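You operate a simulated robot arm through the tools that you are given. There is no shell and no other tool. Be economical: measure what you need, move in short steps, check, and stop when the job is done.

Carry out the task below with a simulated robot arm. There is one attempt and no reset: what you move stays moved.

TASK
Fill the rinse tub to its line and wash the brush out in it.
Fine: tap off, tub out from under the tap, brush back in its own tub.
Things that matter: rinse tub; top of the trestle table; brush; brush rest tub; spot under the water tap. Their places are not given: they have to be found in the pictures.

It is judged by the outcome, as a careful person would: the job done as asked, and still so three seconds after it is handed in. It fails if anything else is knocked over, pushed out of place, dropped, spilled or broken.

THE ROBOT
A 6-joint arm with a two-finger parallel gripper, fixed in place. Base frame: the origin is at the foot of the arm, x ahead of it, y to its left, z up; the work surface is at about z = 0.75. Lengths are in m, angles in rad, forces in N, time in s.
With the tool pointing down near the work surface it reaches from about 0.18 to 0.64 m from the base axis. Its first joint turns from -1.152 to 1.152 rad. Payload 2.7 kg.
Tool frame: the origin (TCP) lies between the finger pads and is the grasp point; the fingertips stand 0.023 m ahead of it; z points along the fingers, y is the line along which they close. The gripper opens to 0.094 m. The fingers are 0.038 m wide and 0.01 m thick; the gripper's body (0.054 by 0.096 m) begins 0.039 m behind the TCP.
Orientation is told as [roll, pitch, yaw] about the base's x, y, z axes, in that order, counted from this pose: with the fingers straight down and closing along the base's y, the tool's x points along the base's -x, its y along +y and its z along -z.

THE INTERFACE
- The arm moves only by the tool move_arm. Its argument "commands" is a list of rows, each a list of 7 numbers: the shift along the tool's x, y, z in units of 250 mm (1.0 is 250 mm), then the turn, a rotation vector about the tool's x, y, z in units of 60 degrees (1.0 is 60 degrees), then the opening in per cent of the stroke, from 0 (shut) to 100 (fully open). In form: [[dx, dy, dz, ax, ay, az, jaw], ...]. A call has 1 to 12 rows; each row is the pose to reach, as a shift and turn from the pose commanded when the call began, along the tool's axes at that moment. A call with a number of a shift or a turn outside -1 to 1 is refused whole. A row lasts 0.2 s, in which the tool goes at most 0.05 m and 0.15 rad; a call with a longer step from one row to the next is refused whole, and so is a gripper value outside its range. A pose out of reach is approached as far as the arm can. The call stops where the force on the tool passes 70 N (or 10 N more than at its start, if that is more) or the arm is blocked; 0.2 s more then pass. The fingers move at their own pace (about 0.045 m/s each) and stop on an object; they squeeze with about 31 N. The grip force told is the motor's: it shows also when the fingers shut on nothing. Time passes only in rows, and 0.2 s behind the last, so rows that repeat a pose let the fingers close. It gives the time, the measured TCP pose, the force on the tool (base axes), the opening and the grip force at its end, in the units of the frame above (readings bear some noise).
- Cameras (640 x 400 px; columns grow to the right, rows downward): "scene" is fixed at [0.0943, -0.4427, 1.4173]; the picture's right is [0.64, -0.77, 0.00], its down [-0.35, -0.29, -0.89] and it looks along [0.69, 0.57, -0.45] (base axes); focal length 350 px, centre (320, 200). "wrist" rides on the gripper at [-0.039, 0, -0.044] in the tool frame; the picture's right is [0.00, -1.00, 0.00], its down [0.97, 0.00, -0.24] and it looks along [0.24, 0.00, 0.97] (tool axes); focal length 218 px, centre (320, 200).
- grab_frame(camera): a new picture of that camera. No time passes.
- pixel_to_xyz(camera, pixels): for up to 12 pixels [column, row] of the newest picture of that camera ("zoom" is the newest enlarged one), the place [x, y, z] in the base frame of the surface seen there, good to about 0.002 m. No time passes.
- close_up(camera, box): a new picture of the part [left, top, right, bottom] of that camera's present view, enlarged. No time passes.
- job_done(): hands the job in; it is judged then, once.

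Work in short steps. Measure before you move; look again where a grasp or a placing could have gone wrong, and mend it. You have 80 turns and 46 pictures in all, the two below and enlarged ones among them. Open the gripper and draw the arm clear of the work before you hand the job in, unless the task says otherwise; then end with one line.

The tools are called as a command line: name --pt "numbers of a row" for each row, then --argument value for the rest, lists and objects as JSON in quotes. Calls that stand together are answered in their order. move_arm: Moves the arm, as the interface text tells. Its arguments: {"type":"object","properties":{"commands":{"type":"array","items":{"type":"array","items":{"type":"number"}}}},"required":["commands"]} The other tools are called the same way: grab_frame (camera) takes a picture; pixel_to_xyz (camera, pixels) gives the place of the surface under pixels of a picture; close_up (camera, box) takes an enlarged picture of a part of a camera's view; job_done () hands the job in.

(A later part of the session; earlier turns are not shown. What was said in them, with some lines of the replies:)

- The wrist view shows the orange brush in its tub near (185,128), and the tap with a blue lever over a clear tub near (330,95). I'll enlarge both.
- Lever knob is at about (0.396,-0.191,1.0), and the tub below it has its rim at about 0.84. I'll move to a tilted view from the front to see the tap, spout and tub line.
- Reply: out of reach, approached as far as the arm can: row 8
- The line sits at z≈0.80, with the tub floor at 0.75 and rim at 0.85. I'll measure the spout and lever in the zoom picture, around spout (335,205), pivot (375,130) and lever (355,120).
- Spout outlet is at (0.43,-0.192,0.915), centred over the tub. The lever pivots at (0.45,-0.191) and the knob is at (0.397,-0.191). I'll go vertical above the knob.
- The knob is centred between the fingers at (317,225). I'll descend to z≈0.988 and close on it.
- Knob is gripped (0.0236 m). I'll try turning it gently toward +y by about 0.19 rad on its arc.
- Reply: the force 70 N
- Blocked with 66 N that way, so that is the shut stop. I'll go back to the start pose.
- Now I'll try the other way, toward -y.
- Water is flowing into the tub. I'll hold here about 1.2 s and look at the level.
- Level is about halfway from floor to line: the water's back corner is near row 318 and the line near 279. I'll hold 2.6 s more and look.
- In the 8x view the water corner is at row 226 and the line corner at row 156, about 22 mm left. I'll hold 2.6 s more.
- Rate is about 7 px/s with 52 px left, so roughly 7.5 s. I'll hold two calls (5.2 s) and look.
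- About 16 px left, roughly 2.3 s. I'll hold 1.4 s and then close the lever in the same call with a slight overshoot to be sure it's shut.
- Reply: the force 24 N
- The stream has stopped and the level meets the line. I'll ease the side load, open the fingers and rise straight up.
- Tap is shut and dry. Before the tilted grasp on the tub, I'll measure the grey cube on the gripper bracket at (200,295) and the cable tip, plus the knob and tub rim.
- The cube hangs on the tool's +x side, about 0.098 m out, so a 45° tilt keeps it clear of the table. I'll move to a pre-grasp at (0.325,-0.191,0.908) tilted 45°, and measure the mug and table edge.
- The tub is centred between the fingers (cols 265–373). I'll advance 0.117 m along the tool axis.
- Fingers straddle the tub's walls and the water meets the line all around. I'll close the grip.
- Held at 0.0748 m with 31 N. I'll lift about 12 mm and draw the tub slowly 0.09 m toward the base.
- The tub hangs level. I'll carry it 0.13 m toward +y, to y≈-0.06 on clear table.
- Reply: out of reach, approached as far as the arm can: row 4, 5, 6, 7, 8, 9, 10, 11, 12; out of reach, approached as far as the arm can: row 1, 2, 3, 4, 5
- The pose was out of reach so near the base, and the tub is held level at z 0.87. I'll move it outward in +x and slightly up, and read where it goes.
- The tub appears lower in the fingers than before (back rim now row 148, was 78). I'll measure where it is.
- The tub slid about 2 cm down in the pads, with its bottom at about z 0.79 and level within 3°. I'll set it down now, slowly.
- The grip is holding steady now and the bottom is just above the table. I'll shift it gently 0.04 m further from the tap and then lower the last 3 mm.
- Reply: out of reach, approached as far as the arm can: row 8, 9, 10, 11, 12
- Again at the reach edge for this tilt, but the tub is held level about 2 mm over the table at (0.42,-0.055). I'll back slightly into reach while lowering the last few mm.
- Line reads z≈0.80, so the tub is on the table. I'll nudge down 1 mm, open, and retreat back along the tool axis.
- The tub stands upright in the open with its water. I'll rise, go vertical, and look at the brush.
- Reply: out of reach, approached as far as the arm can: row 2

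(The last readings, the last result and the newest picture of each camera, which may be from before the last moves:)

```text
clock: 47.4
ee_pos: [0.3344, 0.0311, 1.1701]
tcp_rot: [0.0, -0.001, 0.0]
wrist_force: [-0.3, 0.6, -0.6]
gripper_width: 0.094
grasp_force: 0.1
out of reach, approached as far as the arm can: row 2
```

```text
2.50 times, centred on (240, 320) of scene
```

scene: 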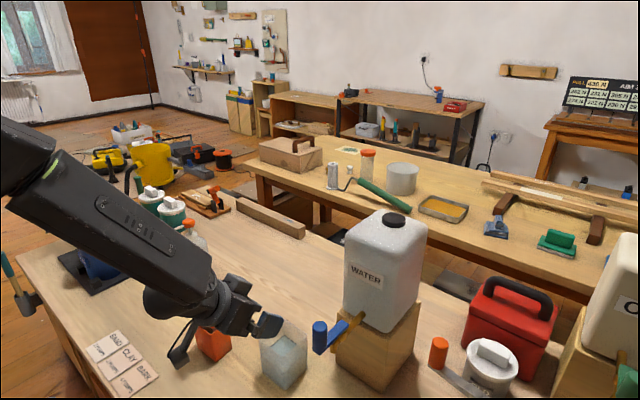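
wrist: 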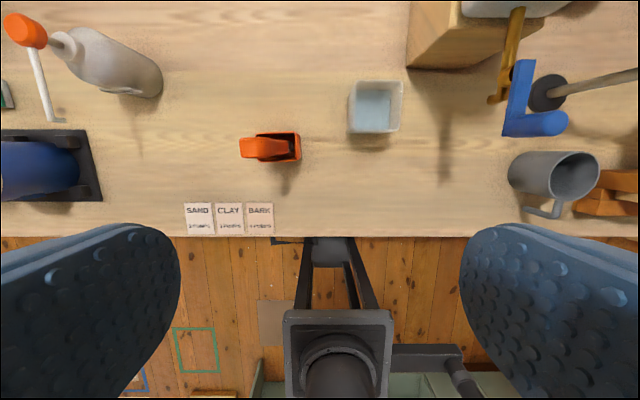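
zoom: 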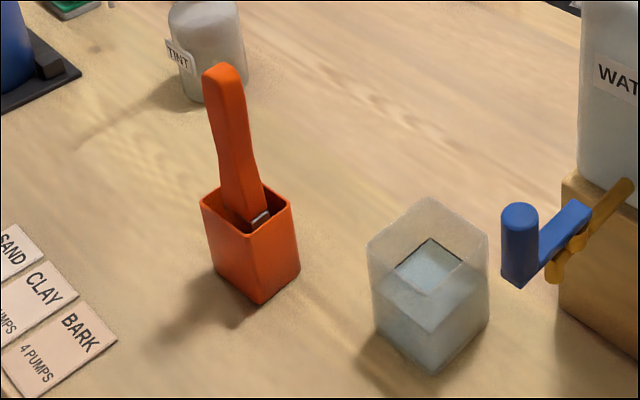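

Both are in clear view. I'll measure the brush handle along its length, its tub's rim, and the rinse tub.

pixel_to_xyz --camera "zoom" --pixels '[[222, 72], [228, 110], [234, 150], [242, 185], [250, 208], [262, 218], [202, 195], [245, 236], [294, 206], [260, 302], [428, 240], [430, 295]]'

pixel_to_xyz --camera "wrist" --pixels '[[243, 147], [260, 148], [280, 148], [265, 139], [268, 158], [258, 133], [299, 134], [300, 160], [352, 84], [402, 84], [350, 130], [400, 132]]'

close_up --camera "wrist" --box '[220, 110, 320, 180]'

```text
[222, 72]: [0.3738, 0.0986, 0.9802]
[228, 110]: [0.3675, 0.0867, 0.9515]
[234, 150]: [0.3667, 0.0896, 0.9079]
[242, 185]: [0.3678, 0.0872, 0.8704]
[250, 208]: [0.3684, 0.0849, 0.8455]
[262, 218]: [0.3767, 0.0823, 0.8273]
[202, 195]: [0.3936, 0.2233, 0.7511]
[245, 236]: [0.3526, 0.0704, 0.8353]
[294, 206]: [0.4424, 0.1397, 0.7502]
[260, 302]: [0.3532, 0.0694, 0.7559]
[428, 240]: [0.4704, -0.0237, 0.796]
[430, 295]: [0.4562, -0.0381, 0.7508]
```

```text
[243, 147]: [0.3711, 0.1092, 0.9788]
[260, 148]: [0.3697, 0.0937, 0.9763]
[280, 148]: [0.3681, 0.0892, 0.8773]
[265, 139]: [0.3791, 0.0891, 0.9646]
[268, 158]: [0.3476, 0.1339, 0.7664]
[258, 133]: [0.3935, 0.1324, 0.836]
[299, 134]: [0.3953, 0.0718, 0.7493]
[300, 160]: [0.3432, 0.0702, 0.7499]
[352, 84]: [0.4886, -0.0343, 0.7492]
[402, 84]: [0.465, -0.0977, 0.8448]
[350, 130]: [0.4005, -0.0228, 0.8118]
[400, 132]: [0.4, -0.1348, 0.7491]
```

```text
5.71 times, centred on (270, 145) of wrist
```

zoom: 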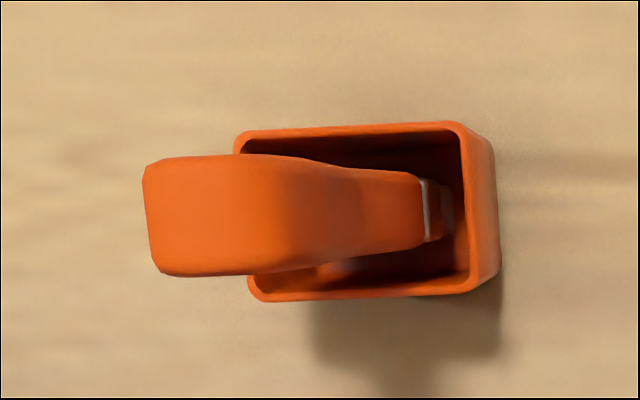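

The brush handle is about 0.023 wide in x at (0.370, ~0.098, 0.955), leaning slightly toward +y. I'll grip across x, so I move above it and yaw by -90° in two calls.

move_arm --pt "-0.024 0.045 0.06 0 0 0.125 80" --pt "-0.048 0.09 0.13 0 0 0.25 80" --pt "-0.072 0.134 0.2 0 0 0.375 80" --pt "-0.096 0.18 0.27 0 0 0.5 80" --pt "-0.12 0.224 0.34 0 0 0.625 80" --pt "-0.143 0.268 0.4 0 0 0.75 80"

move_arm --pt "0 0 0 0 0 0.125 70" --pt "0 0 0 0 0 0.25 70" --pt "0 0 0 0 0 0.375 70" --pt "0 0 0 0 0 0.5 70" --pt "0 0 0 0 0 0.625 70" --pt "0 0 0 0 0 0.75 70"

grab_frame --camera "wrist"

```text
clock: 48.8
ee_pos: [0.3688, 0.0986, 1.0708]
tcp_rot: [0.002, -0.001, -0.788]
wrist_force: [0.0, 0.4, 0.2]
gripper_width: 0.0752
grasp_force: 0.2
```

```text
clock: 50.2
ee_pos: [0.3698, 0.0976, 1.0725]
tcp_rot: [0.001, -0.001, -1.573]
wrist_force: [0.1, -0.7, -0.7]
gripper_width: 0.066
grasp_force: 0.1
```

```text
10 pictures are left
```

wrist: 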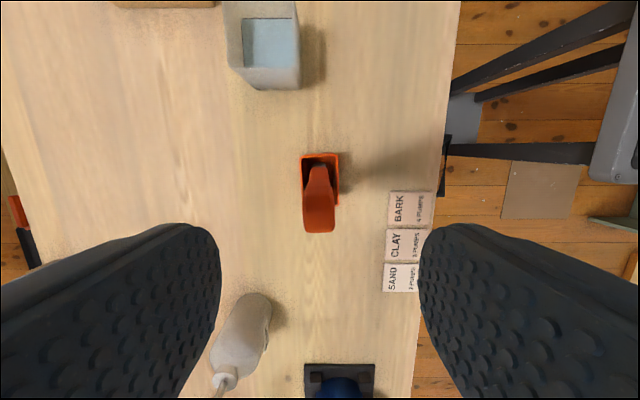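

The handle is centred between the fingers (col 319). I'll descend to z≈0.956 and close.

move_arm --pt "0 0 0.12 0 0 0 70" --pt "0 0 0.24 0 0 0 70" --pt "0 0 0.36 0 0 0 70" --pt "0 0 0.43 0 0 0 70" --pt "0 0 0.466 0 0 0 70" --pt "0 0 0.466 0 0 0 30" --pt "0 0 0.466 0 0 0 0" --pt "0 0 0.466 0 0 0 0" --pt "0 0 0.466 0 0 0 0"

```text
clock: 52.2
ee_pos: [0.3702, 0.0982, 0.9545]
tcp_rot: [0.002, 0.0, -1.571]
wrist_force: [0.5, 0.0, 0.2]
gripper_width: 0.0214
grasp_force: 31.1
```

Handle gripped (0.0214 m). I'll lift straight up 0.125 m and look.

move_arm --pt "0 0 -0.03 0 0 0 0" --pt "0 0 -0.08 0 0 0 0" --pt "0 0 -0.14 0 0 0 0" --pt "0 0 -0.21 0 0 0 0" --pt "0 0 -0.28 0 0 0 0" --pt "0 0 -0.36 0 0 0 0" --pt "0 0 -0.43 0 0 0 0" --pt "0 0 -0.5 0 0 0 0"

close_up --camera "scene" --box '[140, 200, 320, 400]'

```text
clock: 54.0
ee_pos: [0.3706, 0.0979, 1.0793]
tcp_rot: [0.001, 0.0, -1.571]
wrist_force: [-0.4, -0.2, -0.2]
gripper_width: 0.0215
grasp_force: 31.2
```

```text
2.00 times, centred on (230, 300) of scene
```

zoom: 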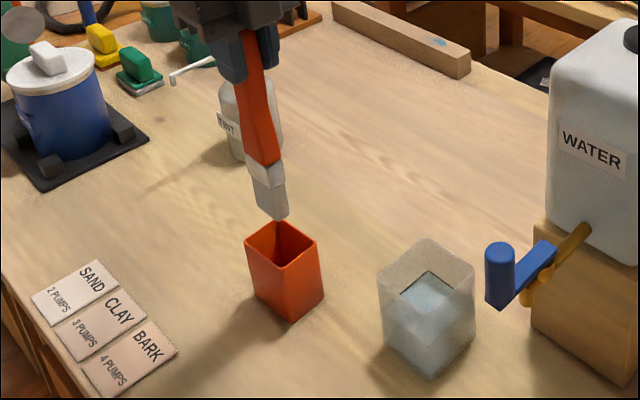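

pixel_to_xyz --camera "zoom" --pixels '[[278, 214], [270, 190], [264, 172], [261, 150], [252, 90], [248, 50], [246, 246], [316, 240], [292, 262], [280, 222]]'

```text
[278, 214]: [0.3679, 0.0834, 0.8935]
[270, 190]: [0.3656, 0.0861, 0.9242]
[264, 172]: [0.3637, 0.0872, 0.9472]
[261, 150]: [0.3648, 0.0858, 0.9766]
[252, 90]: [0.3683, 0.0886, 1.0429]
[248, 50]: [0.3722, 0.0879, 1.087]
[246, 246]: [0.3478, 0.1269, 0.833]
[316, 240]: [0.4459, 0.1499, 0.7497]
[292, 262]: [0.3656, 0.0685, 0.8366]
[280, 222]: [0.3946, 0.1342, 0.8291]
```

The brush tip is about 0.192 m below the TCP and 0.012 m toward -y from it. I'll carry it over the rinse tub centre (0.433,-0.060), so TCP goes to (0.433,-0.048).

move_arm --pt "-0.03 0.012 -0.02 0 0 0 0" --pt "-0.1 0.042 -0.04 0 0 0 0" --pt "-0.18 0.076 -0.04 0 0 0 0" --pt "-0.26 0.11 -0.04 0 0 0 0" --pt "-0.34 0.145 -0.04 0 0 0 0" --pt "-0.42 0.18 -0.04 0 0 0 0" --pt "-0.5 0.213 -0.04 0 0 0 0" --pt "-0.56 0.24 -0.04 0 0 0 0" --pt "-0.584 0.25 -0.04 0 0 0 0"

close_up --camera "scene" --box '[200, 240, 360, 400]'

```text
clock: 56.0
ee_pos: [0.4309, -0.0482, 1.09]
tcp_rot: [0.002, 0.001, -1.571]
wrist_force: [0.4, 0.4, -0.7]
gripper_width: 0.0219
grasp_force: 30.9
```

```text
2.50 times, centred on (280, 320) of scene
```

zoom: 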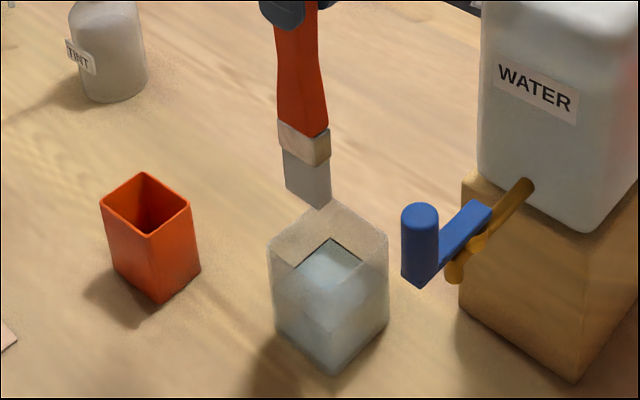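

pixel_to_xyz --camera "zoom" --pixels '[[320, 203], [290, 185], [328, 190], [308, 160], [327, 150], [271, 243], [385, 235], [333, 282]]'

```text
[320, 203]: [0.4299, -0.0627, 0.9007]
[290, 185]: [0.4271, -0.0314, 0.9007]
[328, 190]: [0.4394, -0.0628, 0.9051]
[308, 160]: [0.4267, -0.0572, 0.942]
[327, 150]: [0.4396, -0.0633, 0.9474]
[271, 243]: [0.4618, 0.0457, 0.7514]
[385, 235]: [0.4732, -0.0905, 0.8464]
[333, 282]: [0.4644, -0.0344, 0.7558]
```

Bristles span y -0.031..-0.063 and x 0.427..0.440, so the centre is (0.434,-0.047). I'll shift 0.013 m toward -y and lower the bristles to about z 0.767.

move_arm --pt "-0.052 0 0 0 0 0 0" --pt "-0.052 0 0.08 0 0 0 0" --pt "-0.052 0 0.16 0 0 0 0" --pt "-0.052 0 0.24 0 0 0 0" --pt "-0.052 0 0.31 0 0 0 0" --pt "-0.052 0 0.37 0 0 0 0" --pt "-0.052 0 0.42 0 0 0 0" --pt "-0.052 0 0.46 0 0 0 0" --pt "-0.052 0 0.5 0 0 0 0" --pt "-0.052 0 0.528 0 0 0 0"

close_up --camera "scene" --box '[240, 280, 340, 400]'

```text
clock: 58.2
ee_pos: [0.4313, -0.0616, 0.9582]
tcp_rot: [0.003, -0.001, -1.57]
wrist_force: [0.2, -0.2, -0.2]
gripper_width: 0.0216
grasp_force: 30.5
```

```text
3.33 times, centred on (290, 340) of scene
```

zoom: 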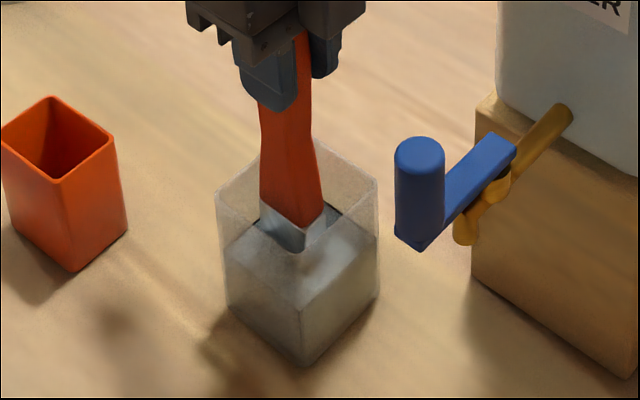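

Bristles are in and the water is clouding. I'll swish in x (±14 mm) and y (±9 mm) with small lifts, several cycles.

move_arm --pt "0 0.05 0 0 0 0 0" --pt "0.034 0 0 0 0 0 0" --pt "0 -0.05 0 0 0 0 0" --pt "-0.034 0 0 0 0 0 0" --pt "0 0.05 0 0 0 0 0" --pt "0.034 0 0 0 0 0 0" --pt "0 -0.05 0 0 0 0 0" --pt "-0.034 0 0 0 0 0 0" --pt "0 0.05 0 0 0 0 0" --pt "0.034 0 0 0 0 0 0" --pt "0 -0.05 0 0 0 0 0" --pt "0 0 0 0 0 0 0"

move_arm --pt "0 0 -0.04 0 0 0 0" --pt "0 0 -0.08 0 0 0 0" --pt "0 0 -0.04 0 0 0 0" --pt "0 0 0 0 0 0 0" --pt "0 0.05 0 0 0 0 0" --pt "0 0 0 0 0 0 0" --pt "0 -0.05 0 0 0 0 0" --pt "0 0 0 0 0 0 0" --pt "0 0.05 0 0 0 0 0" --pt "0 0 0 0 0 0 0" --pt "0 -0.05 0 0 0 0 0" --pt "0 0 0 0 0 0 0"

move_arm --pt "0 0.05 0 0 0 0 0" --pt "0.034 0 0 0 0 0 0" --pt "0 -0.05 0 0 0 0 0" --pt "-0.034 0 0 0 0 0 0" --pt "0 0.05 0 0 0 0 0" --pt "0.034 0 0 0 0 0 0" --pt "0 -0.05 0 0 0 0 0" --pt "-0.034 0 0 0 0 0 0" --pt "0 0.05 0 0 0 0 0" --pt "0.034 0 0 0 0 0 0" --pt "0 -0.05 0 0 0 0 0" --pt "0 0 0 0 0 0 0"

move_arm --pt "0 0 -0.04 0 0 0 0" --pt "0 0 -0.08 0 0 0 0" --pt "0 0 -0.12 0 0 0 0" --pt "0 0 -0.16 0 0 0 0" --pt "0 0 -0.2 0 0 0 0" --pt "0 0 -0.25 0 0 0 0" --pt "0 0 -0.31 0 0 0 0" --pt "0 0 -0.37 0 0 0 0" --pt "0 0 -0.43 0 0 0 0" --pt "0 0 -0.5 0 0 0 0" --pt "0 0 -0.528 0 0 0 0" --pt "0 0 -0.528 0 0 0 0"

close_up --camera "scene" --box '[200, 240, 360, 400]'

```text
clock: 60.8
ee_pos: [0.4309, -0.0612, 0.9571]
tcp_rot: [0.004, 0.0, -1.572]
wrist_force: [-0.8, -0.8, -0.6]
gripper_width: 0.0217
grasp_force: 31.1
```

```text
clock: 63.4
ee_pos: [0.4318, -0.0596, 0.9573]
tcp_rot: [0.004, 0.001, -1.57]
wrist_force: [-0.2, -0.3, -1.2]
gripper_width: 0.0217
grasp_force: 31.4
```

```text
clock: 66.0
ee_pos: [0.4327, -0.0609, 0.9568]
tcp_rot: [0.003, -0.001, -1.571]
wrist_force: [0.2, 0.5, -0.3]
gripper_width: 0.0216
grasp_force: 30.7
```

```text
clock: 68.6
ee_pos: [0.4322, -0.0615, 1.0904]
tcp_rot: [0.002, -0.001, -1.571]
wrist_force: [0.3, -0.3, -1.4]
gripper_width: 0.0215
grasp_force: 30.9
```

```text
2.50 times, centred on (280, 320) of scene
```

zoom: 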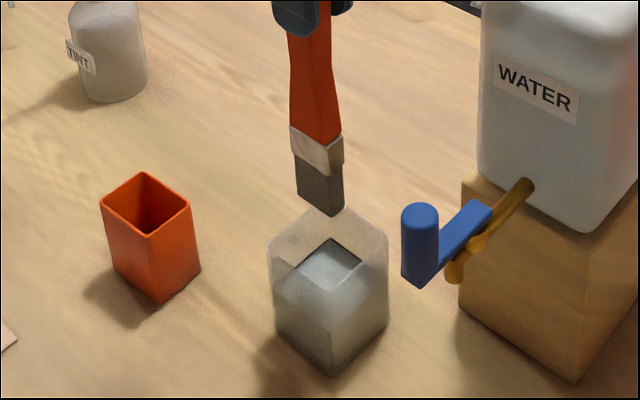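

The bristles went from pale grey to clean dark, so the paint is rinsed into the water. I'll let it drip for 2 s over the tub and then carry it back above its own tub.

move_arm --pt "0 0 0 0 0 0 0" --pt "0 0 0 0 0 0 0" --pt "0 0 0 0 0 0 0" --pt "0 0 0 0 0 0 0" --pt "0 0 0 0 0 0 0" --pt "0 0 0 0 0 0 0" --pt "0 0 0 0 0 0 0" --pt "0 0 0 0 0 0 0" --pt "0 0 0 0 0 0 0" --pt "0 0 0 0 0 0 0"

move_arm --pt "0.03 -0.012 0 0 0 0 0" --pt "0.1 -0.039 0 0 0 0 0" --pt "0.18 -0.07 0 0 0 0 0" --pt "0.26 -0.1 0 0 0 0 0" --pt "0.34 -0.132 0 0 0 0 0" --pt "0.42 -0.163 0 0 0 0 0" --pt "0.5 -0.194 0 0 0 0 0" --pt "0.57 -0.221 0 0 0 0 0" --pt "0.62 -0.24 0 0 0 0 0" --pt "0.636 -0.246 0 0 0 0 0" --pt "0.636 -0.246 0 0 0 0 0"

close_up --camera "scene" --box '[140, 240, 300, 400]'

pixel_to_xyz --camera "zoom" --pixels '[[272, 236], [258, 225], [268, 218], [275, 215], [262, 195], [205, 283], [255, 328], [305, 290], [260, 250]]'

```text
clock: 70.8
ee_pos: [0.4322, -0.0623, 1.089]
tcp_rot: [0.002, 0.002, -1.572]
wrist_force: [-0.4, -0.3, -0.3]
gripper_width: 0.0215
grasp_force: 30.8
```

```text
clock: 73.2
ee_pos: [0.3703, 0.0985, 1.0901]
tcp_rot: [0.0, 0.0, -1.572]
wrist_force: [0.6, -0.3, -0.9]
gripper_width: 0.0217
grasp_force: 31.0
```

```text
2.50 times, centred on (220, 320) of scene
```

zoom: 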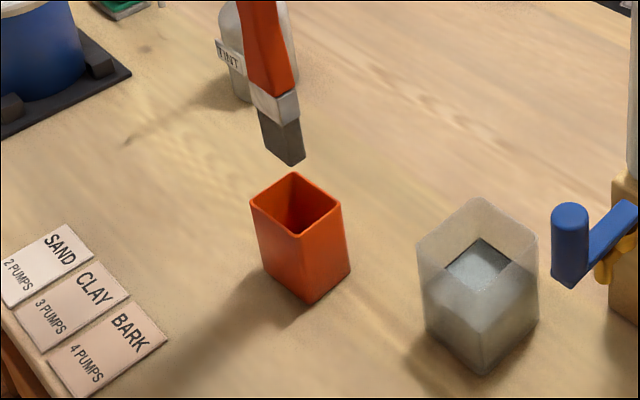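

```text
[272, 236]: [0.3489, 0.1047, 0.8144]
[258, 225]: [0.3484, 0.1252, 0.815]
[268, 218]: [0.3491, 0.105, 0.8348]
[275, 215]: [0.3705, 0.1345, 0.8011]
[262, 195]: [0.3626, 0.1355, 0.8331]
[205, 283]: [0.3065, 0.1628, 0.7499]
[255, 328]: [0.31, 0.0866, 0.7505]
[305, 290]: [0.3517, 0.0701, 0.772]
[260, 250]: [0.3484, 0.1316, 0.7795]
```

No drips on the table, and the brush hangs over the centre of its tub (0.371,0.103). I'll lower it to the pickup height.

move_arm --pt "0 0 0.06 0 0 0 0" --pt "0 0 0.13 0 0 0 0" --pt "0 0 0.2 0 0 0 0" --pt "0 0 0.27 0 0 0 0" --pt "0 0 0.34 0 0 0 0" --pt "0 0 0.4 0 0 0 0" --pt "0 0 0.45 0 0 0 0" --pt "0 0 0.49 0 0 0 0" --pt "0 0 0.52 0 0 0 0" --pt "0 0 0.536 0 0 0 0" --pt "0 0 0.54 0 0 0 0"

close_up --camera "scene" --box '[140, 240, 300, 400]'

```text
clock: 75.6
ee_pos: [0.3711, 0.0983, 0.955]
tcp_rot: [0.004, 0.0, -1.571]
wrist_force: [-1.3, -0.2, 5.6]
gripper_width: 0.0216
grasp_force: 31.7
```

```text
2.50 times, centred on (220, 320) of scene
```

zoom: 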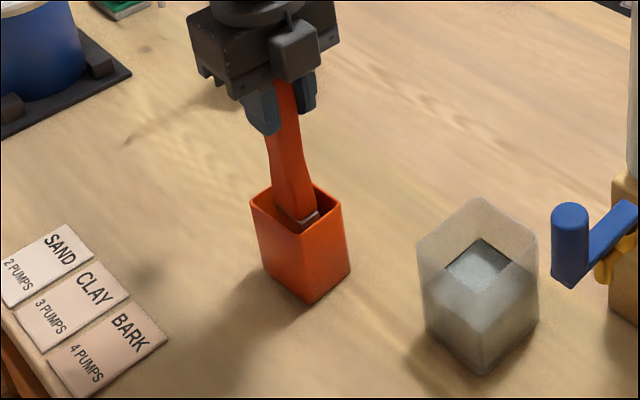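

Bristles touch the tub floor (5.6 N up). I'll release, let it settle, and rise straight up.

move_arm --pt "0 0 0 0 0 0 30" --pt "0 0 0 0 0 0 40" --pt "0 0 0 0 0 0 60" --pt "0 0 0 0 0 0 70" --pt "0 0 0 0 0 0 70" --pt "0 0 -0.1 0 0 0 70" --pt "0 0 -0.2 0 0 0 70" --pt "0 0 -0.35 0 0 0 70" --pt "0 0 -0.5 0 0 0 70" --pt "0 0 -0.65 0 0 0 70" --pt "0 0 -0.75 0 0 0 70"

grab_frame --camera "scene"

```text
clock: 78.0
ee_pos: [0.3685, 0.0976, 1.142]
tcp_rot: [0.003, 0.0, -1.571]
wrist_force: [-0.4, 0.2, 0.4]
gripper_width: 0.0659
grasp_force: 0.1
```

```text
3 pictures are left
```

scene: 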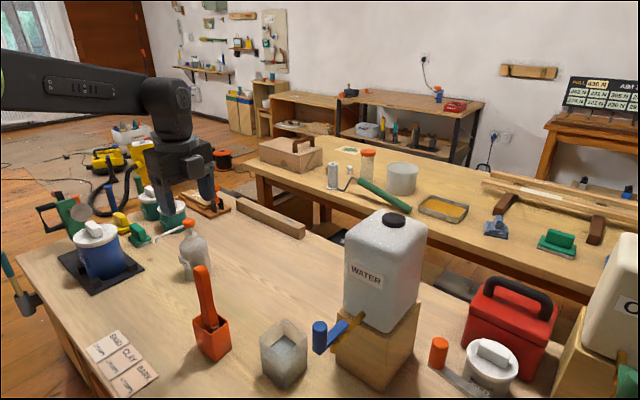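

The brush rests in its tub, as it did at the start. One last enlarged check of the tap and rinse tub.

close_up --camera "scene" --box '[180, 255, 370, 400]'

```text
2.76 times, centred on (275, 328) of scene
```

zoom: 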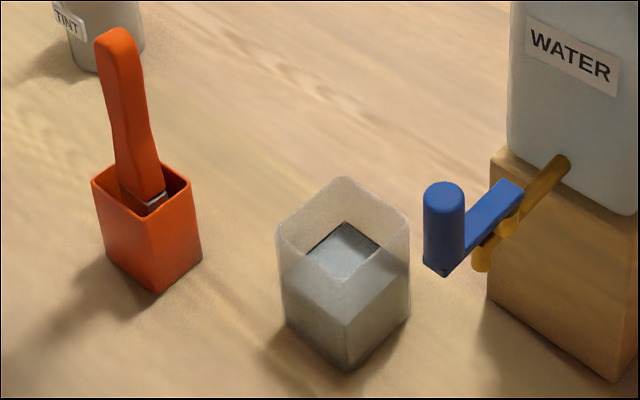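

The tap is shut with no drip, the rinse tub is full to the line and clear of the tap, and the brush is back in its tub. The gripper is open and clear, so I'll hand it in.

job_done

```text
The job is handed in.
```

The rinse tub was filled to its line and the brush washed out in it; the tap is off, the tub is out from under it, and the brush is back in its own tub.
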